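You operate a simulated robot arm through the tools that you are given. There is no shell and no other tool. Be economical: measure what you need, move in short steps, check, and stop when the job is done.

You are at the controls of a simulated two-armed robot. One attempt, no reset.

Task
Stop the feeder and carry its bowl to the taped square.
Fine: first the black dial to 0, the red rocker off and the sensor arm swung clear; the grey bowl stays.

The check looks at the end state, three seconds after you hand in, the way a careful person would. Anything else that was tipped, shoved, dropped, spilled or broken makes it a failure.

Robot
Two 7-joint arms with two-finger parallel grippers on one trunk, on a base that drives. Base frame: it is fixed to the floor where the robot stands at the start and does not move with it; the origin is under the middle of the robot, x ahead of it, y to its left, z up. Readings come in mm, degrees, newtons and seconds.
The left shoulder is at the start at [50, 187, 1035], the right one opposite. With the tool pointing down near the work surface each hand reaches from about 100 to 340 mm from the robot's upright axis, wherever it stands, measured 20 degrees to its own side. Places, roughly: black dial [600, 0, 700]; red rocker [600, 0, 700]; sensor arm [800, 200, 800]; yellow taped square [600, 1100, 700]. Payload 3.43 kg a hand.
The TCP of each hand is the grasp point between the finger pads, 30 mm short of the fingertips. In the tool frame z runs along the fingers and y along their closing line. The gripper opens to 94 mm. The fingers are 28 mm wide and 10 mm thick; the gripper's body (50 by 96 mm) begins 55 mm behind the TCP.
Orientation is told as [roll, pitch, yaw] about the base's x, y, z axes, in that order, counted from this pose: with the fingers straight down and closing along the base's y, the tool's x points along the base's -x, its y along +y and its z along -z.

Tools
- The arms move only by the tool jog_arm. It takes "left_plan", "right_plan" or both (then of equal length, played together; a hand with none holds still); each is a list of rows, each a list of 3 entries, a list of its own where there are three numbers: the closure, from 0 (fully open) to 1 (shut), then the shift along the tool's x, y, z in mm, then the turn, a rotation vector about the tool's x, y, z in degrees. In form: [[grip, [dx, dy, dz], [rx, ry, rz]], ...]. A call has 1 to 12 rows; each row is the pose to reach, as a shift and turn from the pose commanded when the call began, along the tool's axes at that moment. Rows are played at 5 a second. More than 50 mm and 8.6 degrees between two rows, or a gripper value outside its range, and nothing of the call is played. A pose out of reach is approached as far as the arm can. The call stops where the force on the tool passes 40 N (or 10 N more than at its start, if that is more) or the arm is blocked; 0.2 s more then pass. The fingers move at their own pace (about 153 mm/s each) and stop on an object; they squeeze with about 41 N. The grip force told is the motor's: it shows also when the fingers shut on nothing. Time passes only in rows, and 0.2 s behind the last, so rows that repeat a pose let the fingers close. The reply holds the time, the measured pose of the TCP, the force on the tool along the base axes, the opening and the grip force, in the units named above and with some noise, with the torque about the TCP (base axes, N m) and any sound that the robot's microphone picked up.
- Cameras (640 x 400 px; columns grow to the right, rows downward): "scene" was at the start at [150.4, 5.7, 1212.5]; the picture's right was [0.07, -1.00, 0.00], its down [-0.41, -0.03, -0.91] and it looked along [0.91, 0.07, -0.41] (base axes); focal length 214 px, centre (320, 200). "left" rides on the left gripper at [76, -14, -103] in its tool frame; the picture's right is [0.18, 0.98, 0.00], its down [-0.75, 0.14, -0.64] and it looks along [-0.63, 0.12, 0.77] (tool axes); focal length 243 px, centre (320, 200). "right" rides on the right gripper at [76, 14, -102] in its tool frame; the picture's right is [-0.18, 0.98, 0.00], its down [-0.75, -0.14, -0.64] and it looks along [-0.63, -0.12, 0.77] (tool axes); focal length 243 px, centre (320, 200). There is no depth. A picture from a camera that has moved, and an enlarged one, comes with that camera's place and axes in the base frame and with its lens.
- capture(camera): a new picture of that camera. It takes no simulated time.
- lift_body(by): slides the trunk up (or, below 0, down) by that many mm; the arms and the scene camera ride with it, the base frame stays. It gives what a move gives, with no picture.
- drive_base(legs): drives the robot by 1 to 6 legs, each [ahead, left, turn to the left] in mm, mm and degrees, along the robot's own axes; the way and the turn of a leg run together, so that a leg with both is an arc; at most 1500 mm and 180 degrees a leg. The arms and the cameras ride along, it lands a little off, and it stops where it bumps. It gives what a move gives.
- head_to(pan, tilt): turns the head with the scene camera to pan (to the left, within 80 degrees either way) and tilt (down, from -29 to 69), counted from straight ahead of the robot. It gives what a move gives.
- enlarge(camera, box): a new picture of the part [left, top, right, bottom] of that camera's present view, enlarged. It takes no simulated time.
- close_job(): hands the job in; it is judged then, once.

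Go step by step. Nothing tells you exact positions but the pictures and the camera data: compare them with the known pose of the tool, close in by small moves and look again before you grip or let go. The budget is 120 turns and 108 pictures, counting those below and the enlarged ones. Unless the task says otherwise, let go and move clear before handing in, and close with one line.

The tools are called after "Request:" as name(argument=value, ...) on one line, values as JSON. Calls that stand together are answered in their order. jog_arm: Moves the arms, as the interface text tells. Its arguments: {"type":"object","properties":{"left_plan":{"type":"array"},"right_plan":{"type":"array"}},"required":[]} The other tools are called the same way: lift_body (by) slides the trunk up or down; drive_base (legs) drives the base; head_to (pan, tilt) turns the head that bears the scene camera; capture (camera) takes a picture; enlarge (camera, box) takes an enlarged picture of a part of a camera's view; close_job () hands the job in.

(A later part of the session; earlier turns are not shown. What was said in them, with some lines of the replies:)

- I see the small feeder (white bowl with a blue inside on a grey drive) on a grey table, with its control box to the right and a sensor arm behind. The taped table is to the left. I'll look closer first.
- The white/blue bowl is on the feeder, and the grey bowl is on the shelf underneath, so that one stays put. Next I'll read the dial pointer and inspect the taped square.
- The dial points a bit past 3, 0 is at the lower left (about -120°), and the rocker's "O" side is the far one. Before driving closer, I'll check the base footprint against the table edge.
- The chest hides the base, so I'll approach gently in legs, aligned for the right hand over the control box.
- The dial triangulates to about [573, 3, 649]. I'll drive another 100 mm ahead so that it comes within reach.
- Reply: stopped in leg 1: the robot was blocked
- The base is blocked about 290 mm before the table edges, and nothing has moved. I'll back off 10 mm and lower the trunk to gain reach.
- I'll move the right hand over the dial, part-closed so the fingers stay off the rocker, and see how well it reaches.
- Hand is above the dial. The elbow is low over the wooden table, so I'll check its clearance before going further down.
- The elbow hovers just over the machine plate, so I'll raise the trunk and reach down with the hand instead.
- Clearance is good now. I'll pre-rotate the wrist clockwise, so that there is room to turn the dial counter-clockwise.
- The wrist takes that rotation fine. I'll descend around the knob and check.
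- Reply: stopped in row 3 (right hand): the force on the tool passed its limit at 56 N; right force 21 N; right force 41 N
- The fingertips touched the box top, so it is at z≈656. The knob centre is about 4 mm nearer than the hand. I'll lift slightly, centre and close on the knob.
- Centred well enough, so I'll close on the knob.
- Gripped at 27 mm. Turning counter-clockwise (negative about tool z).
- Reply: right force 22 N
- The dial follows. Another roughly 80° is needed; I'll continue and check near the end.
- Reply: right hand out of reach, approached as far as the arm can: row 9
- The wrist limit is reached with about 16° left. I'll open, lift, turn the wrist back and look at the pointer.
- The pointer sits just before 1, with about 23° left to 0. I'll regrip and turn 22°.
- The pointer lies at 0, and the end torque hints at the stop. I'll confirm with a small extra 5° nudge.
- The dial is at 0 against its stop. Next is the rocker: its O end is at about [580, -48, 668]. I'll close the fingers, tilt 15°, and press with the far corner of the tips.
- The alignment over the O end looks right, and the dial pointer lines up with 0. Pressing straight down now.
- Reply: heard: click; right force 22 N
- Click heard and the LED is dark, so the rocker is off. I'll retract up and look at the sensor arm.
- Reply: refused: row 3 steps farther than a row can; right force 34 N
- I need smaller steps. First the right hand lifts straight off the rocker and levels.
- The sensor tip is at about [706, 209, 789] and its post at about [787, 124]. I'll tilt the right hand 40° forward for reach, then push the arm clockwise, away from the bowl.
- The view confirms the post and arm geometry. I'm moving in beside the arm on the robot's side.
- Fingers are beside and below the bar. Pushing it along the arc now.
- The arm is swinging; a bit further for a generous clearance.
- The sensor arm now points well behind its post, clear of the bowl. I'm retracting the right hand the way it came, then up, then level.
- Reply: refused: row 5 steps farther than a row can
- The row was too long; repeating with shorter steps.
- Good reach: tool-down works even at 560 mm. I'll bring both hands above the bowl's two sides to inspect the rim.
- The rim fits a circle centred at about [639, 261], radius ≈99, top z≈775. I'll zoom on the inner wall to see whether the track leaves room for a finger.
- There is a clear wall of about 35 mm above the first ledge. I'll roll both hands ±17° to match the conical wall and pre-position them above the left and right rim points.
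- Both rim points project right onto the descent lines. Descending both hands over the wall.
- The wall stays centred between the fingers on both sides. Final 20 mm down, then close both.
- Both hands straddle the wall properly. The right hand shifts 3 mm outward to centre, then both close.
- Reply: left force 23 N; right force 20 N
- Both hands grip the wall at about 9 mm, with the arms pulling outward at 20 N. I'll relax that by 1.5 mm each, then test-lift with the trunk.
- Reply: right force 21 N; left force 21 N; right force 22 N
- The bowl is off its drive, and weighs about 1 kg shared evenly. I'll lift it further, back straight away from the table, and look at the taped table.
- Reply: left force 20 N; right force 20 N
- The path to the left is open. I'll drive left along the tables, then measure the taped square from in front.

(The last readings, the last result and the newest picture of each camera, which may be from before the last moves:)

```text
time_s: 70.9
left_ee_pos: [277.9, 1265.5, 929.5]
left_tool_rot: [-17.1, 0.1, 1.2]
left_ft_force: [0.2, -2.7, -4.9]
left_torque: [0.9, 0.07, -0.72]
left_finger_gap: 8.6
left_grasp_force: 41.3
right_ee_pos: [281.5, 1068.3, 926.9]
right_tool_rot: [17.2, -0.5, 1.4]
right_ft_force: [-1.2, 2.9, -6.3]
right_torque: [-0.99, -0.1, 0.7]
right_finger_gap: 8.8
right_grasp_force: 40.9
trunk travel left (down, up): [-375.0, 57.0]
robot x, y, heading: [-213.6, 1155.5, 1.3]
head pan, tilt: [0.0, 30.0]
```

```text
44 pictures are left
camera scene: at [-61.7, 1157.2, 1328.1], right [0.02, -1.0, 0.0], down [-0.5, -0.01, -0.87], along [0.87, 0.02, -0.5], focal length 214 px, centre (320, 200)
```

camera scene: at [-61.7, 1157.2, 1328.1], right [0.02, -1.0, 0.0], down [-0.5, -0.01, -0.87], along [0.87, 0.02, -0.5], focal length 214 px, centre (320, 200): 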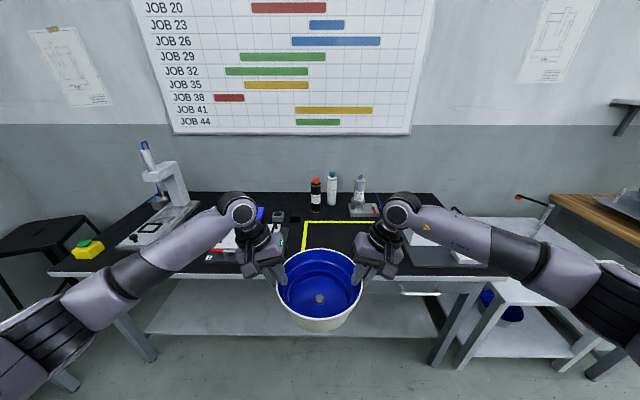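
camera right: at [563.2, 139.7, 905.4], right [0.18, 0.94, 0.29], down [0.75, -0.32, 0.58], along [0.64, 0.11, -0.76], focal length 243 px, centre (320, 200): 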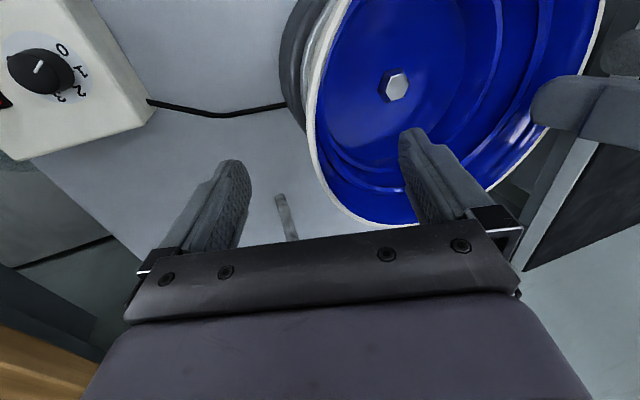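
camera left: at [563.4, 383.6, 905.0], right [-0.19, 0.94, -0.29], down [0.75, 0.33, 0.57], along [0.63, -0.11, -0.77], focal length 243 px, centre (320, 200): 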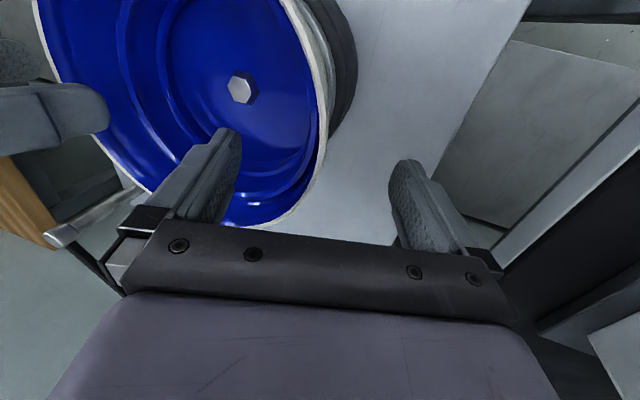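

The black table is about 740 high, with the square partly hidden by my hands. The wrist cameras should show its edges.

Request:
capture(camera="right")

Request:
capture(camera="left")

Request:
enlarge(camera="scene", box=[220, 180, 460, 330])

```text
43 pictures are left
camera right: at [206.6, 1049.1, 1030.6], right [0.16, 0.94, 0.29], down [0.76, -0.31, 0.58], along [0.63, 0.13, -0.76], focal length 243 px, centre (320, 200)
```

right: 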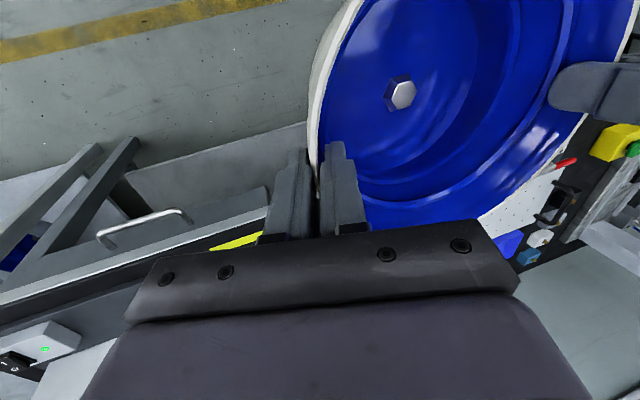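

```text
42 pictures are left
camera left: at [203.5, 1281.2, 1031.1], right [-0.2, 0.94, -0.29], down [0.75, 0.34, 0.57], along [0.63, -0.1, -0.77], focal length 243 px, centre (320, 200)
```

left: 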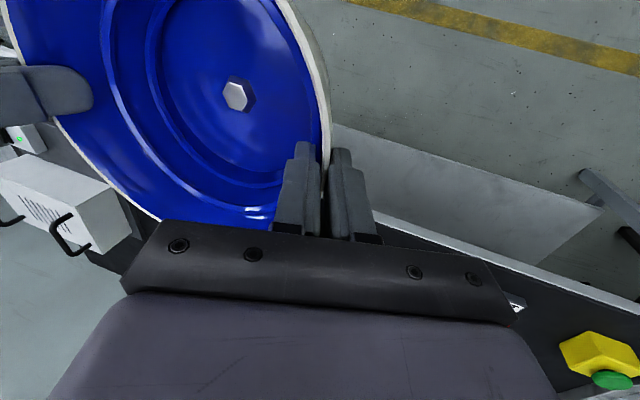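

```text
2.67 times, centred on (340, 255) of scene
camera zoom: at [-61.7, 1157.2, 1328.1], right [0.02, -1.0, 0.0], down [-0.5, -0.01, -0.87], along [0.87, 0.02, -0.5], focal length 572 px, centre (267, 53)
```

zoom: 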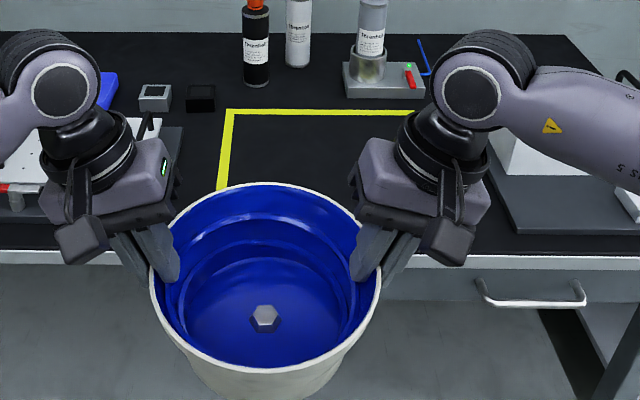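

The square spans roughly x 473–765 and y 915–1247, so its centre is at about [619, 1083]. The bowl is now at [280, 1167]. I'll straighten the heading, shift right, then advance over the table at height.

Request:
drive_base(legs=[[0, 0, -1.3], [0, -73, 0], [200, 0, 0]])

Request:
head_to(pan=0, tilt=45)

Request:
capture(camera="scene")

Request:
capture(camera="right")

Request:
capture(camera="left")

```text
time_s: 73.8
left_ee_pos: [481.6, 1182.9, 928.4]
left_tool_rot: [-17.1, 0.2, 0.1]
left_ft_force: [-0.2, -2.4, -3.5]
left_torque: [0.96, -0.02, -0.69]
left_finger_gap: 8.4
left_grasp_force: 41.3
right_ee_pos: [483.4, 984.9, 927.8]
right_tool_rot: [17.1, -0.4, 0.2]
right_ft_force: [-0.8, 1.9, -6.7]
right_torque: [-1.06, 0.0, 0.67]
right_finger_gap: 8.7
right_grasp_force: 40.9
trunk travel left (down, up): [-375.0, 57.0]
robot x, y, heading: [-10.2, 1080.0, 0.0]
head pan, tilt: [0.0, 30.0]
```

```text
time_s: 74.5
left_ee_pos: [480.5, 1182.3, 929.0]
left_tool_rot: [-17.0, 0.1, 0.0]
left_ft_force: [-0.1, -2.8, -4.9]
left_torque: [1.0, 0.09, -0.73]
left_finger_gap: 8.5
left_grasp_force: 41.0
right_ee_pos: [482.0, 986.7, 928.3]
right_tool_rot: [17.2, -0.4, 0.2]
right_ft_force: [0.2, 1.7, -6.1]
right_torque: [-1.03, -0.13, 0.73]
right_finger_gap: 8.7
right_grasp_force: 41.2
trunk travel left (down, up): [-375.0, 57.0]
robot x, y, heading: [-11.6, 1082.1, 0.2]
head pan, tilt: [0.0, 45.0]
```

```text
40 pictures are left
camera scene: at [130.0, 1081.0, 1305.5], right [0.0, -1.0, 0.0], down [-0.71, 0.0, -0.71], along [0.71, 0.0, -0.71], focal length 214 px, centre (320, 200)
```

scene: 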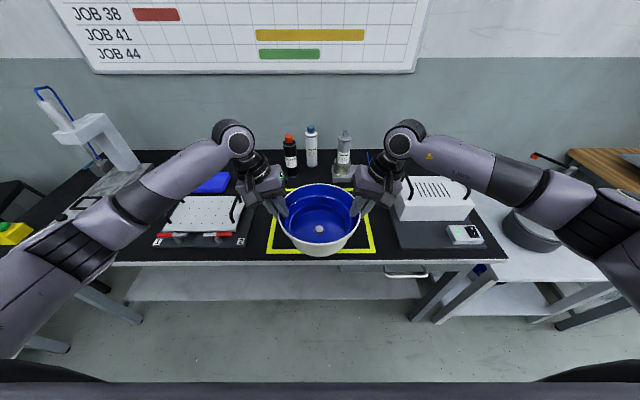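

```text
39 pictures are left
camera right: at [405.1, 967.7, 1030.3], right [0.18, 0.94, 0.29], down [0.75, -0.32, 0.58], along [0.64, 0.12, -0.76], focal length 243 px, centre (320, 200)
```

right: 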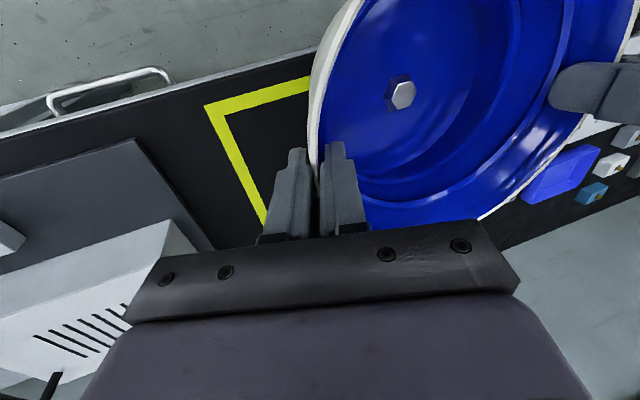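

```text
38 pictures are left
camera left: at [406.6, 1199.9, 1030.8], right [-0.18, 0.94, -0.29], down [0.75, 0.32, 0.57], along [0.63, -0.11, -0.77], focal length 243 px, centre (320, 200)
```

left: 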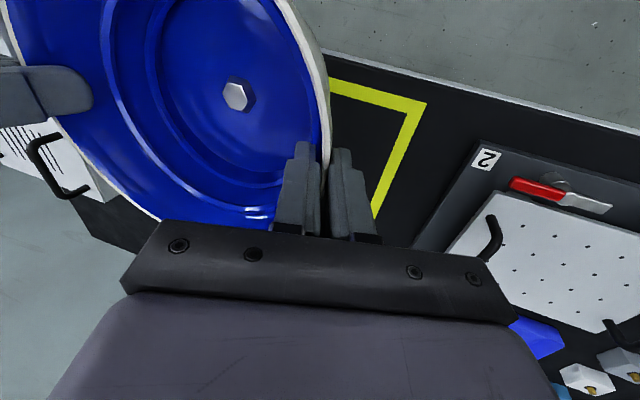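

The corners give the square x≈473–762, y≈917–1243, centre ≈ [618, 1080]. The bowl centre is at [481, 1084], so I advance 137 mm.

Request:
drive_base(legs=[[137, -4, 0]])

Request:
capture(camera="scene")

Request:
capture(camera="right")

Request:
capture(camera="left")

```text
time_s: 75.8
left_ee_pos: [618.5, 1179.3, 928.4]
left_tool_rot: [-17.0, 0.2, 0.1]
left_ft_force: [-1.0, -3.7, -4.9]
left_torque: [0.95, -0.01, -0.7]
left_finger_gap: 8.3
left_grasp_force: 41.0
right_ee_pos: [621.0, 983.5, 927.2]
right_tool_rot: [17.2, -0.4, 0.3]
right_ft_force: [0.6, 2.6, -5.9]
right_torque: [-0.96, -0.03, 0.7]
right_finger_gap: 8.7
right_grasp_force: 41.1
trunk travel left (down, up): [-375.0, 57.0]
robot x, y, heading: [126.4, 1076.6, -0.1]
head pan, tilt: [0.0, 45.0]
```

```text
37 pictures are left
camera scene: at [268.6, 1077.6, 1305.3], right [0.0, -1.0, 0.0], down [-0.71, 0.0, -0.71], along [0.71, 0.0, -0.71], focal length 214 px, centre (320, 200)
```

scene: 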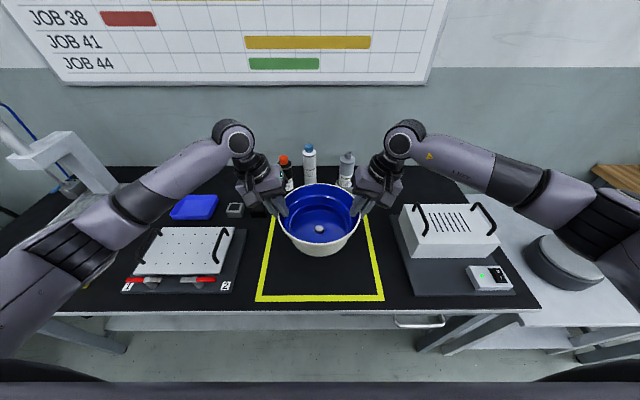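

```text
36 pictures are left
camera right: at [543.7, 964.8, 1030.1], right [0.18, 0.94, 0.29], down [0.75, -0.32, 0.58], along [0.64, 0.12, -0.76], focal length 243 px, centre (320, 200)
```

right: 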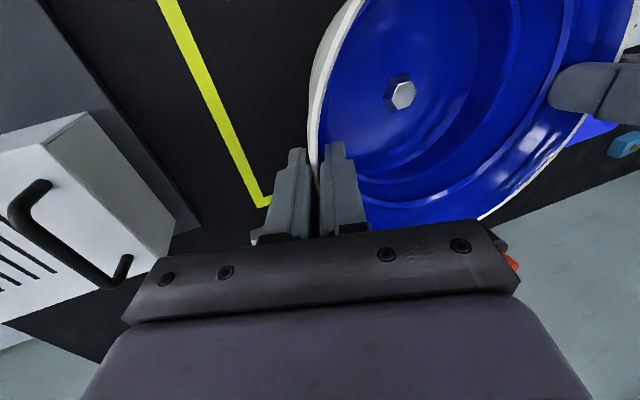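

```text
35 pictures are left
camera left: at [544.8, 1197.0, 1030.6], right [-0.19, 0.94, -0.29], down [0.75, 0.32, 0.57], along [0.63, -0.11, -0.77], focal length 243 px, centre (320, 200)
```

left: 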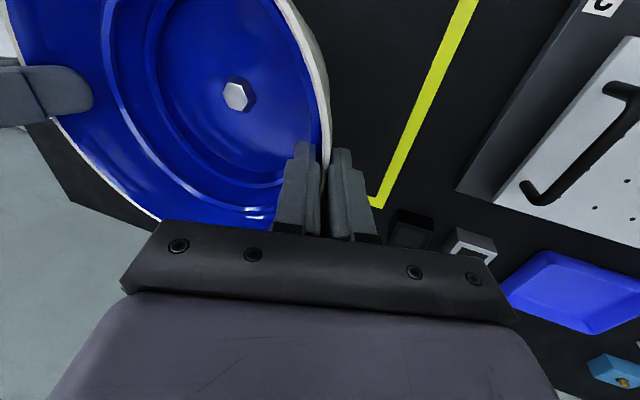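

The bowl is centred over the square, with its bottom about 90 mm above the table. Lowering 70 mm with the trunk, then the rest gently.

Request:
lift_body(by=-70)

Request:
enlarge(camera="scene", box=[220, 150, 420, 290])

```text
time_s: 76.9
left_ee_pos: [618.0, 1179.8, 858.3]
left_tool_rot: [-17.0, 0.1, 0.0]
left_ft_force: [-0.4, -2.7, -3.9]
left_torque: [0.96, 0.07, -0.72]
left_finger_gap: 8.2
left_grasp_force: 40.8
right_ee_pos: [621.2, 982.4, 859.2]
right_tool_rot: [17.2, -0.4, 0.3]
right_ft_force: [-0.6, 2.9, -4.7]
right_torque: [-0.99, -0.09, 0.7]
right_finger_gap: 8.7
right_grasp_force: 41.2
trunk travel left (down, up): [-305.0, 127.0]
robot x, y, heading: [126.3, 1074.1, 0.1]
head pan, tilt: [0.0, 45.0]
```

```text
2.86 times, centred on (320, 220) of scene
camera zoom: at [267.6, 1077.6, 1235.5], right [0.0, -1.0, 0.0], down [-0.71, 0.0, -0.71], along [0.71, 0.0, -0.71], focal length 613 px, centre (320, 143)
```

zoom: 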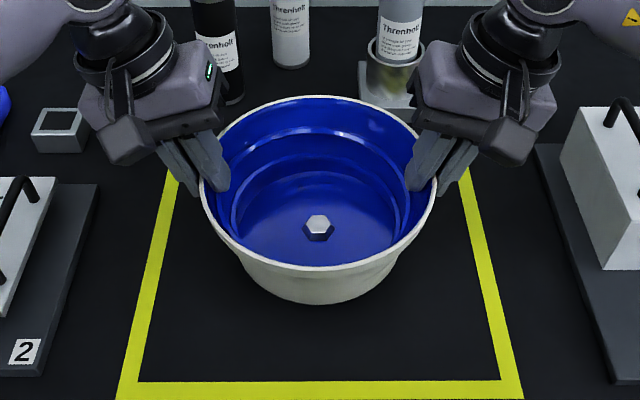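

About 20 mm remains. I'll lower both hands together in small steps, watching the vertical force.

Request:
jog_arm(right_plan=[[1, [0, -1.2, 3.8], [0, 0, 0]], [1, [0, -2.3, 7.6], [0, 0, 0]], [1, [0, -3.5, 11.5], [0, 0, 0]], [1, [0, -4.1, 13.4], [0, 0, 0]]], left_plan=[[1, [0, 1.2, 3.8], [0, 0, 0]], [1, [0, 2.3, 7.6], [0, 0, 0]], [1, [0, 3.5, 11.5], [0, 0, 0]], [1, [0, 4.1, 13.4], [0, 0, 0]]])

Request:
jog_arm(right_plan=[[1, [0, -0.6, 1.9], [0, 0, 0]], [1, [0, -1.2, 3.8], [0, 0, 0]], [1, [0, -1.2, 3.8], [0, 0, 0]]], left_plan=[[1, [0, 0.6, 1.9], [0, 0, 0]], [1, [0, 1.2, 3.8], [0, 0, 0]], [1, [0, 1.2, 3.8], [0, 0, 0]]])

```text
time_s: 77.9
left_ee_pos: [619.3, 1179.4, 843.5]
left_tool_rot: [-17.0, 0.1, 0.1]
left_ft_force: [-0.3, -3.3, -6.6]
left_torque: [1.02, -0.01, -0.7]
left_finger_gap: 8.5
left_grasp_force: 40.8
right_ee_pos: [619.7, 983.5, 844.8]
right_tool_rot: [17.1, -0.3, 0.4]
right_ft_force: [0.3, 3.0, -3.7]
right_torque: [-0.81, -0.02, 0.66]
right_finger_gap: 8.7
right_grasp_force: 40.7
trunk travel left (down, up): [-305.0, 127.0]
robot x, y, heading: [128.8, 1075.5, 0.2]
head pan, tilt: [0.0, 45.0]
```

```text
time_s: 78.7
left_ee_pos: [618.5, 1179.1, 841.2]
left_tool_rot: [-17.1, 0.1, 0.1]
left_ft_force: [0.6, -4.0, -6.9]
left_torque: [1.0, -0.05, -0.7]
left_finger_gap: 8.8
left_grasp_force: 41.1
right_ee_pos: [620.7, 982.8, 840.6]
right_tool_rot: [17.2, -0.3, 0.3]
right_ft_force: [0.6, 4.0, -3.3]
right_torque: [-0.89, -0.03, 0.69]
right_finger_gap: 8.9
right_grasp_force: 40.9
trunk travel left (down, up): [-305.0, 127.0]
robot x, y, heading: [131.5, 1078.1, 0.2]
head pan, tilt: [0.0, 45.0]
```

No contact yet; continuing in 4 mm increments.

Request:
jog_arm(right_plan=[[1, [0, -0.6, 1.9], [0, 0, 0]], [1, [0, -1.2, 3.8], [0, 0, 0]], [1, [0, -1.2, 3.8], [0, 0, 0]]], left_plan=[[1, [0, 0.6, 1.9], [0, 0, 0]], [1, [0, 1.2, 3.8], [0, 0, 0]], [1, [0, 1.2, 3.8], [0, 0, 0]]])

Request:
enlarge(camera="scene", box=[220, 150, 420, 290])

```text
time_s: 79.5
left_ee_pos: [617.1, 1179.4, 837.2]
left_tool_rot: [-16.9, 0.1, 0.2]
left_ft_force: [0.0, -2.9, -4.4]
left_torque: [0.88, -0.03, -0.64]
left_finger_gap: 8.3
left_grasp_force: 40.7
right_ee_pos: [621.0, 981.9, 835.2]
right_tool_rot: [17.0, -0.5, 0.3]
right_ft_force: [-0.4, 2.8, -5.7]
right_torque: [-0.95, -0.05, 0.7]
right_finger_gap: 8.5
right_grasp_force: 40.1
trunk travel left (down, up): [-305.0, 127.0]
robot x, y, heading: [129.4, 1079.1, 0.1]
head pan, tilt: [0.0, 45.0]
```

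```text
2.86 times, centred on (320, 220) of scene
camera zoom: at [267.8, 1077.6, 1235.5], right [0.0, -1.0, 0.0], down [-0.71, 0.0, -0.71], along [0.71, 0.0, -0.71], focal length 613 px, centre (320, 143)
```

zoom: 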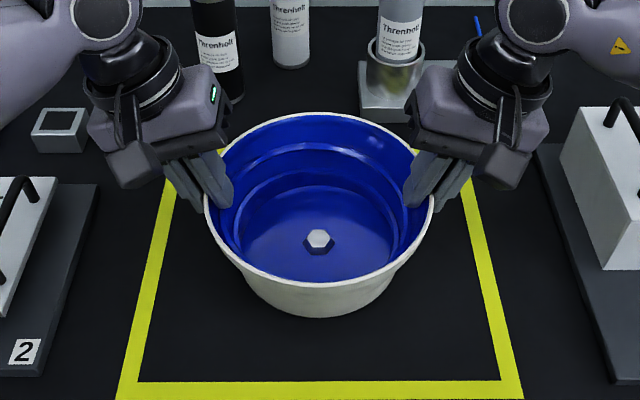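

Visually it is nearly down, but there is no contact force yet. Continuing.

Request:
jog_arm(right_plan=[[1, [0, -0.6, 1.9], [0, 0, 0]], [1, [0, -1.2, 3.8], [0, 0, 0]], [1, [0, -1.2, 3.8], [0, 0, 0]]], left_plan=[[1, [0, 0.6, 1.9], [0, 0, 0]], [1, [0, 1.2, 3.8], [0, 0, 0]], [1, [0, 1.2, 3.8], [0, 0, 0]]])

Request:
jog_arm(right_plan=[[1, [0, -0.6, 1.9], [0, 0, 0]], [1, [0, -0.9, 2.9], [0, 0, 0]], [1, [0, -0.9, 2.9], [0, 0, 0]]], left_plan=[[1, [0, 0.6, 1.9], [0, 0, 0]], [1, [0, 0.9, 2.9], [0, 0, 0]], [1, [0, 0.9, 2.9], [0, 0, 0]]])

```text
time_s: 80.3
left_ee_pos: [617.0, 1179.9, 835.1]
left_tool_rot: [-17.1, -0.1, 0.1]
left_ft_force: [-1.0, 2.6, 3.2]
left_torque: [0.92, -0.63, -0.39]
left_finger_gap: 8.2
left_grasp_force: 40.6
right_ee_pos: [619.8, 983.0, 834.8]
right_tool_rot: [17.2, -0.5, 0.2]
right_ft_force: [-5.0, -4.7, 6.9]
right_torque: [-1.02, -0.27, 0.54]
right_finger_gap: 8.8
right_grasp_force: 40.7
trunk travel left (down, up): [-305.0, 127.0]
robot x, y, heading: [123.1, 1079.6, 0.6]
head pan, tilt: [0.0, 45.0]
```

```text
time_s: 81.1
left_ee_pos: [616.5, 1178.6, 834.6]
left_tool_rot: [-17.2, -0.4, 0.1]
left_ft_force: [2.1, 7.0, 25.3]
left_torque: [0.86, -0.65, -0.45]
left_finger_gap: 8.6
left_grasp_force: 41.0
right_ee_pos: [618.8, 982.4, 833.5]
right_tool_rot: [17.2, -0.9, 0.2]
right_ft_force: [-1.4, -10.1, 19.7]
right_torque: [-1.03, -0.71, 0.5]
right_finger_gap: 8.9
right_grasp_force: 41.2
trunk travel left (down, up): [-305.0, 127.0]
robot x, y, heading: [128.6, 1077.6, 0.1]
head pan, tilt: [0.0, 45.0]
```

The bowl is on the table. I'll ease the pressing force, then open both hands.

Request:
jog_arm(right_plan=[[1, [0, 1, -3.2], [0, 0, 0]], [1, [0, 1, -3.2], [0, 0, 0]], [0.8, [0, 1, -3.2], [0, 0, 0]], [0.5, [0, 1, -3.2], [0, 0, 0]], [0.5, [0, 1, -3.2], [0, 0, 0]], [0.5, [0, 1, -3.2], [0, 0, 0]]], left_plan=[[1, [0, -1, -3.2], [0, 0, 0]], [1, [0, -1, -3.2], [0, 0, 0]], [0.8, [0, -1, -3.2], [0, 0, 0]], [0.5, [0, -1, -3.2], [0, 0, 0]], [0.5, [0, -1, -3.2], [0, 0, 0]], [0.5, [0, -1, -3.2], [0, 0, 0]]])

Request:
enlarge(camera="right", box=[200, 80, 440, 240])

Request:
enlarge(camera="left", box=[200, 80, 440, 240])

```text
time_s: 82.5
left_ee_pos: [617.4, 1178.9, 833.2]
left_tool_rot: [-17.0, 0.2, 0.1]
left_ft_force: [-0.8, -0.4, -0.3]
left_torque: [-0.01, -0.02, 0.01]
left_finger_gap: 47.0
left_grasp_force: 0.1
right_ee_pos: [620.2, 983.1, 833.4]
right_tool_rot: [17.2, -0.3, 0.4]
right_ft_force: [-0.3, 0.0, -0.3]
right_torque: [-0.01, 0.01, 0.01]
right_finger_gap: 47.0
right_grasp_force: 0.1
trunk travel left (down, up): [-305.0, 127.0]
robot x, y, heading: [130.0, 1078.2, 0.1]
head pan, tilt: [0.0, 45.0]
```

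```text
2.50 times, centred on (320, 160) of right
camera zoom: at [543.2, 965.1, 935.2], right [0.18, 0.94, 0.29], down [0.75, -0.32, 0.58], along [0.64, 0.12, -0.76], focal length 606 px, centre (320, 300)
```

zoom: 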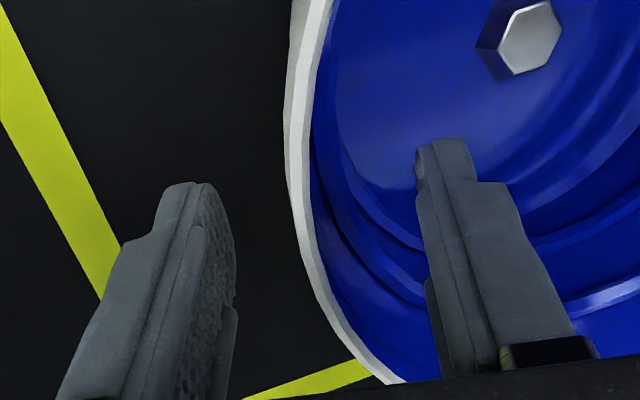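

```text
2.50 times, centred on (320, 160) of left
camera zoom: at [543.8, 1197.4, 935.8], right [-0.19, 0.94, -0.29], down [0.75, 0.32, 0.57], along [0.63, -0.11, -0.77], focal length 606 px, centre (320, 300)
```

zoom: 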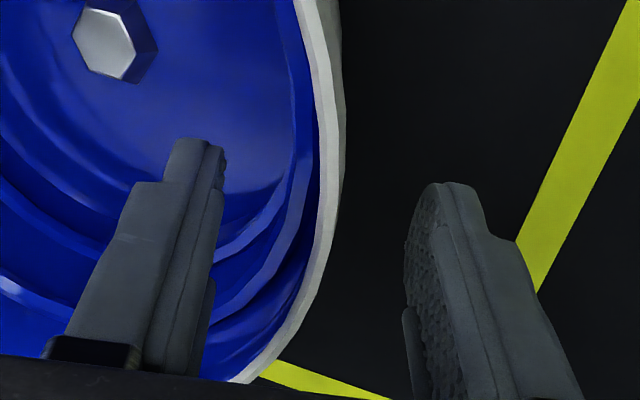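

Both hands are open and the wall is free. Retracting along the tool axes, then lifting clear.

Request:
jog_arm(right_plan=[[0.5, [0, 0, -20], [0, 0, 0]], [0.5, [0, 0, -50], [0, 0, 0]], [0.5, [0, 0, -80], [0, 0, 0]], [0.5, [0, 0, -110], [0, 0, 0]], [0.5, [0, 0, -110], [0, 0, 0]]], left_plan=[[0.5, [0, 0, -20], [0, 0, 0]], [0.5, [0, 0, -50], [0, 0, 0]], [0.5, [0, 0, -80], [0, 0, 0]], [0.5, [0, 0, -110], [0, 0, 0]], [0.5, [0, 0, -110], [0, 0, 0]]])

Request:
lift_body(by=60)

Request:
drive_base(legs=[[-300, 0, 0]])

Request:
head_to(pan=0, tilt=35)

Request:
capture(camera="scene")

Request:
head_to(pan=-45, tilt=30)

Request:
capture(camera="scene")

```text
time_s: 83.7
left_ee_pos: [616.4, 1210.9, 938.8]
left_tool_rot: [-17.0, 0.1, 0.2]
left_ft_force: [1.2, 1.0, 1.0]
left_torque: [0.03, 0.01, 0.0]
left_finger_gap: 46.8
left_grasp_force: 0.1
right_ee_pos: [620.1, 951.4, 937.8]
right_tool_rot: [17.2, -0.4, 0.2]
right_ft_force: [1.0, -0.2, 0.1]
right_torque: [0.03, 0.03, 0.05]
right_finger_gap: 46.9
right_grasp_force: 0.0
trunk travel left (down, up): [-305.0, 127.0]
robot x, y, heading: [127.8, 1078.8, 0.1]
head pan, tilt: [0.0, 45.0]
```

```text
time_s: 84.7
left_ee_pos: [617.6, 1212.6, 997.4]
left_tool_rot: [-17.0, 0.1, 0.1]
left_ft_force: [-0.2, -0.4, -0.2]
left_torque: [0.02, -0.01, 0.02]
left_finger_gap: 47.0
left_grasp_force: 0.0
right_ee_pos: [621.2, 950.7, 996.7]
right_tool_rot: [17.3, -0.3, 0.3]
right_ft_force: [0.0, -0.5, -0.1]
right_torque: [0.01, 0.01, -0.03]
right_finger_gap: 47.1
right_grasp_force: 0.1
trunk travel left (down, up): [-365.0, 67.0]
robot x, y, heading: [123.9, 1078.0, 0.3]
head pan, tilt: [0.0, 45.0]
```

```text
time_s: 86.8
left_ee_pos: [320.1, 1210.9, 998.2]
left_tool_rot: [-17.0, 0.1, 0.1]
left_ft_force: [0.4, 0.6, 0.5]
left_torque: [0.03, -0.03, -0.01]
left_finger_gap: 47.0
left_grasp_force: 0.2
right_ee_pos: [322.5, 949.6, 997.8]
right_tool_rot: [17.2, -0.5, 0.3]
right_ft_force: [0.0, -0.4, 0.1]
right_torque: [0.01, 0.02, -0.01]
right_finger_gap: 46.9
right_grasp_force: 0.0
trunk travel left (down, up): [-365.0, 67.0]
robot x, y, heading: [-172.2, 1079.2, 0.3]
head pan, tilt: [0.0, 45.0]
```

```text
time_s: 87.5
left_ee_pos: [321.2, 1211.0, 998.3]
left_tool_rot: [-17.0, 0.1, 0.1]
left_ft_force: [0.2, -0.5, -0.4]
left_torque: [0.0, -0.01, 0.0]
left_finger_gap: 47.1
left_grasp_force: 0.1
right_ee_pos: [323.1, 949.3, 998.0]
right_tool_rot: [17.1, -0.4, 0.3]
right_ft_force: [-0.1, 0.2, 0.0]
right_torque: [0.05, -0.02, -0.01]
right_finger_gap: 47.2
right_grasp_force: 0.1
trunk travel left (down, up): [-365.0, 67.0]
robot x, y, heading: [-167.6, 1078.2, 0.0]
head pan, tilt: [0.0, 35.0]
```

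```text
30 pictures are left
camera scene: at [-22.9, 1076.7, 1310.4], right [0.0, -1.0, 0.0], down [-0.57, 0.0, -0.82], along [0.82, 0.0, -0.57], focal length 214 px, centre (320, 200)
```

scene: 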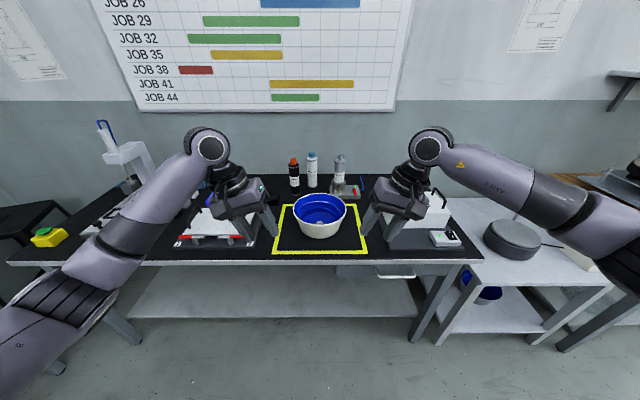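

```text
time_s: 88.6
left_ee_pos: [319.8, 1210.2, 997.9]
left_tool_rot: [-17.0, 0.0, 0.1]
left_ft_force: [0.0, 0.1, -0.6]
left_torque: [0.0, -0.01, -0.01]
left_finger_gap: 47.0
left_grasp_force: 0.0
right_ee_pos: [323.5, 949.1, 996.7]
right_tool_rot: [17.2, -0.4, 0.3]
right_ft_force: [-1.0, -0.2, 0.4]
right_torque: [-0.05, -0.01, -0.01]
right_finger_gap: 47.0
right_grasp_force: 0.1
trunk travel left (down, up): [-365.0, 67.0]
robot x, y, heading: [-172.3, 1076.5, 0.5]
head pan, tilt: [-45.0, 30.0]
```

```text
29 pictures are left
camera scene: at [-46.8, 1012.8, 1318.2], right [-0.7, -0.71, 0.0], down [-0.35, 0.35, -0.87], along [0.61, -0.61, -0.5], focal length 214 px, centre (320, 200)
```

scene: 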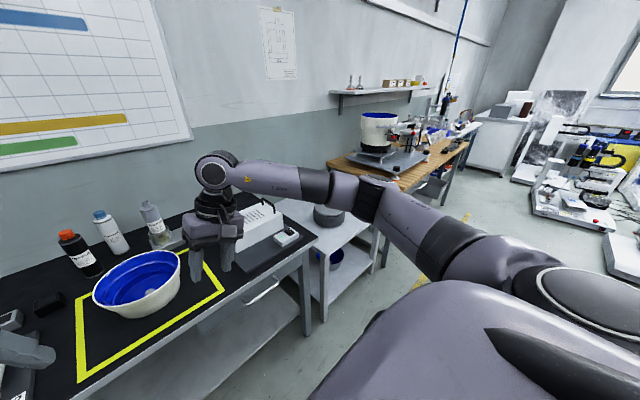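

The bowl stands in the square. One closer look before handing in.

Request:
head_to(pan=0, tilt=35)

Request:
enlarge(camera="scene", box=[250, 170, 390, 270])

Request:
enlarge(camera="scene", box=[430, 170, 640, 320])

```text
time_s: 89.7
left_ee_pos: [319.9, 1211.3, 997.3]
left_tool_rot: [-17.0, 0.1, 0.2]
left_ft_force: [-0.1, 0.0, 0.7]
left_torque: [0.01, 0.01, 0.0]
left_finger_gap: 47.2
left_grasp_force: 0.0
right_ee_pos: [323.3, 948.6, 997.6]
right_tool_rot: [17.1, -0.4, 0.2]
right_ft_force: [-0.2, -0.3, 0.8]
right_torque: [-0.02, -0.01, 0.0]
right_finger_gap: 46.9
right_grasp_force: 0.2
trunk travel left (down, up): [-365.0, 67.0]
robot x, y, heading: [-167.2, 1076.1, 0.2]
head pan, tilt: [0.0, 35.0]
```

```text
4.00 times, centred on (320, 220) of scene
camera zoom: at [-22.9, 1076.6, 1310.4], right [0.0, -1.0, 0.0], down [-0.57, 0.0, -0.82], along [0.82, 0.0, -0.57], focal length 858 px, centre (320, 120)
```

zoom: 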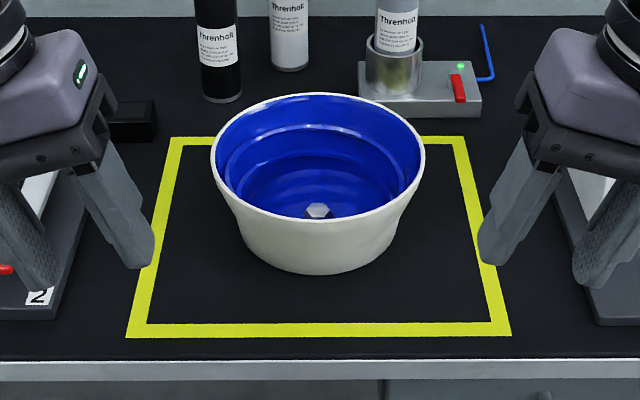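

```text
2.67 times, centred on (535, 245) of scene
camera zoom: at [-22.9, 1076.6, 1310.4], right [0.0, -1.0, 0.0], down [-0.57, 0.0, -0.82], along [0.82, 0.0, -0.57], focal length 572 px, centre (-253, 80)
```

zoom: 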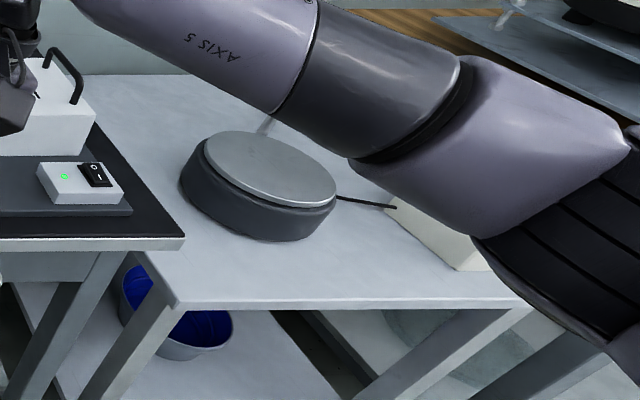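

The bowl sits upright inside the tape, the grey bowl is still on its shelf, and both hands are clear, so I'm handing in.

Request:
close_job()

```text
The job is handed in.
```

The feeder is stopped and its white bowl stands upright inside the taped square. The dial is at 0, the rocker is off (it clicked and the light went out), the sensor arm is swung clear, and the grey bowl is still on its shelf.
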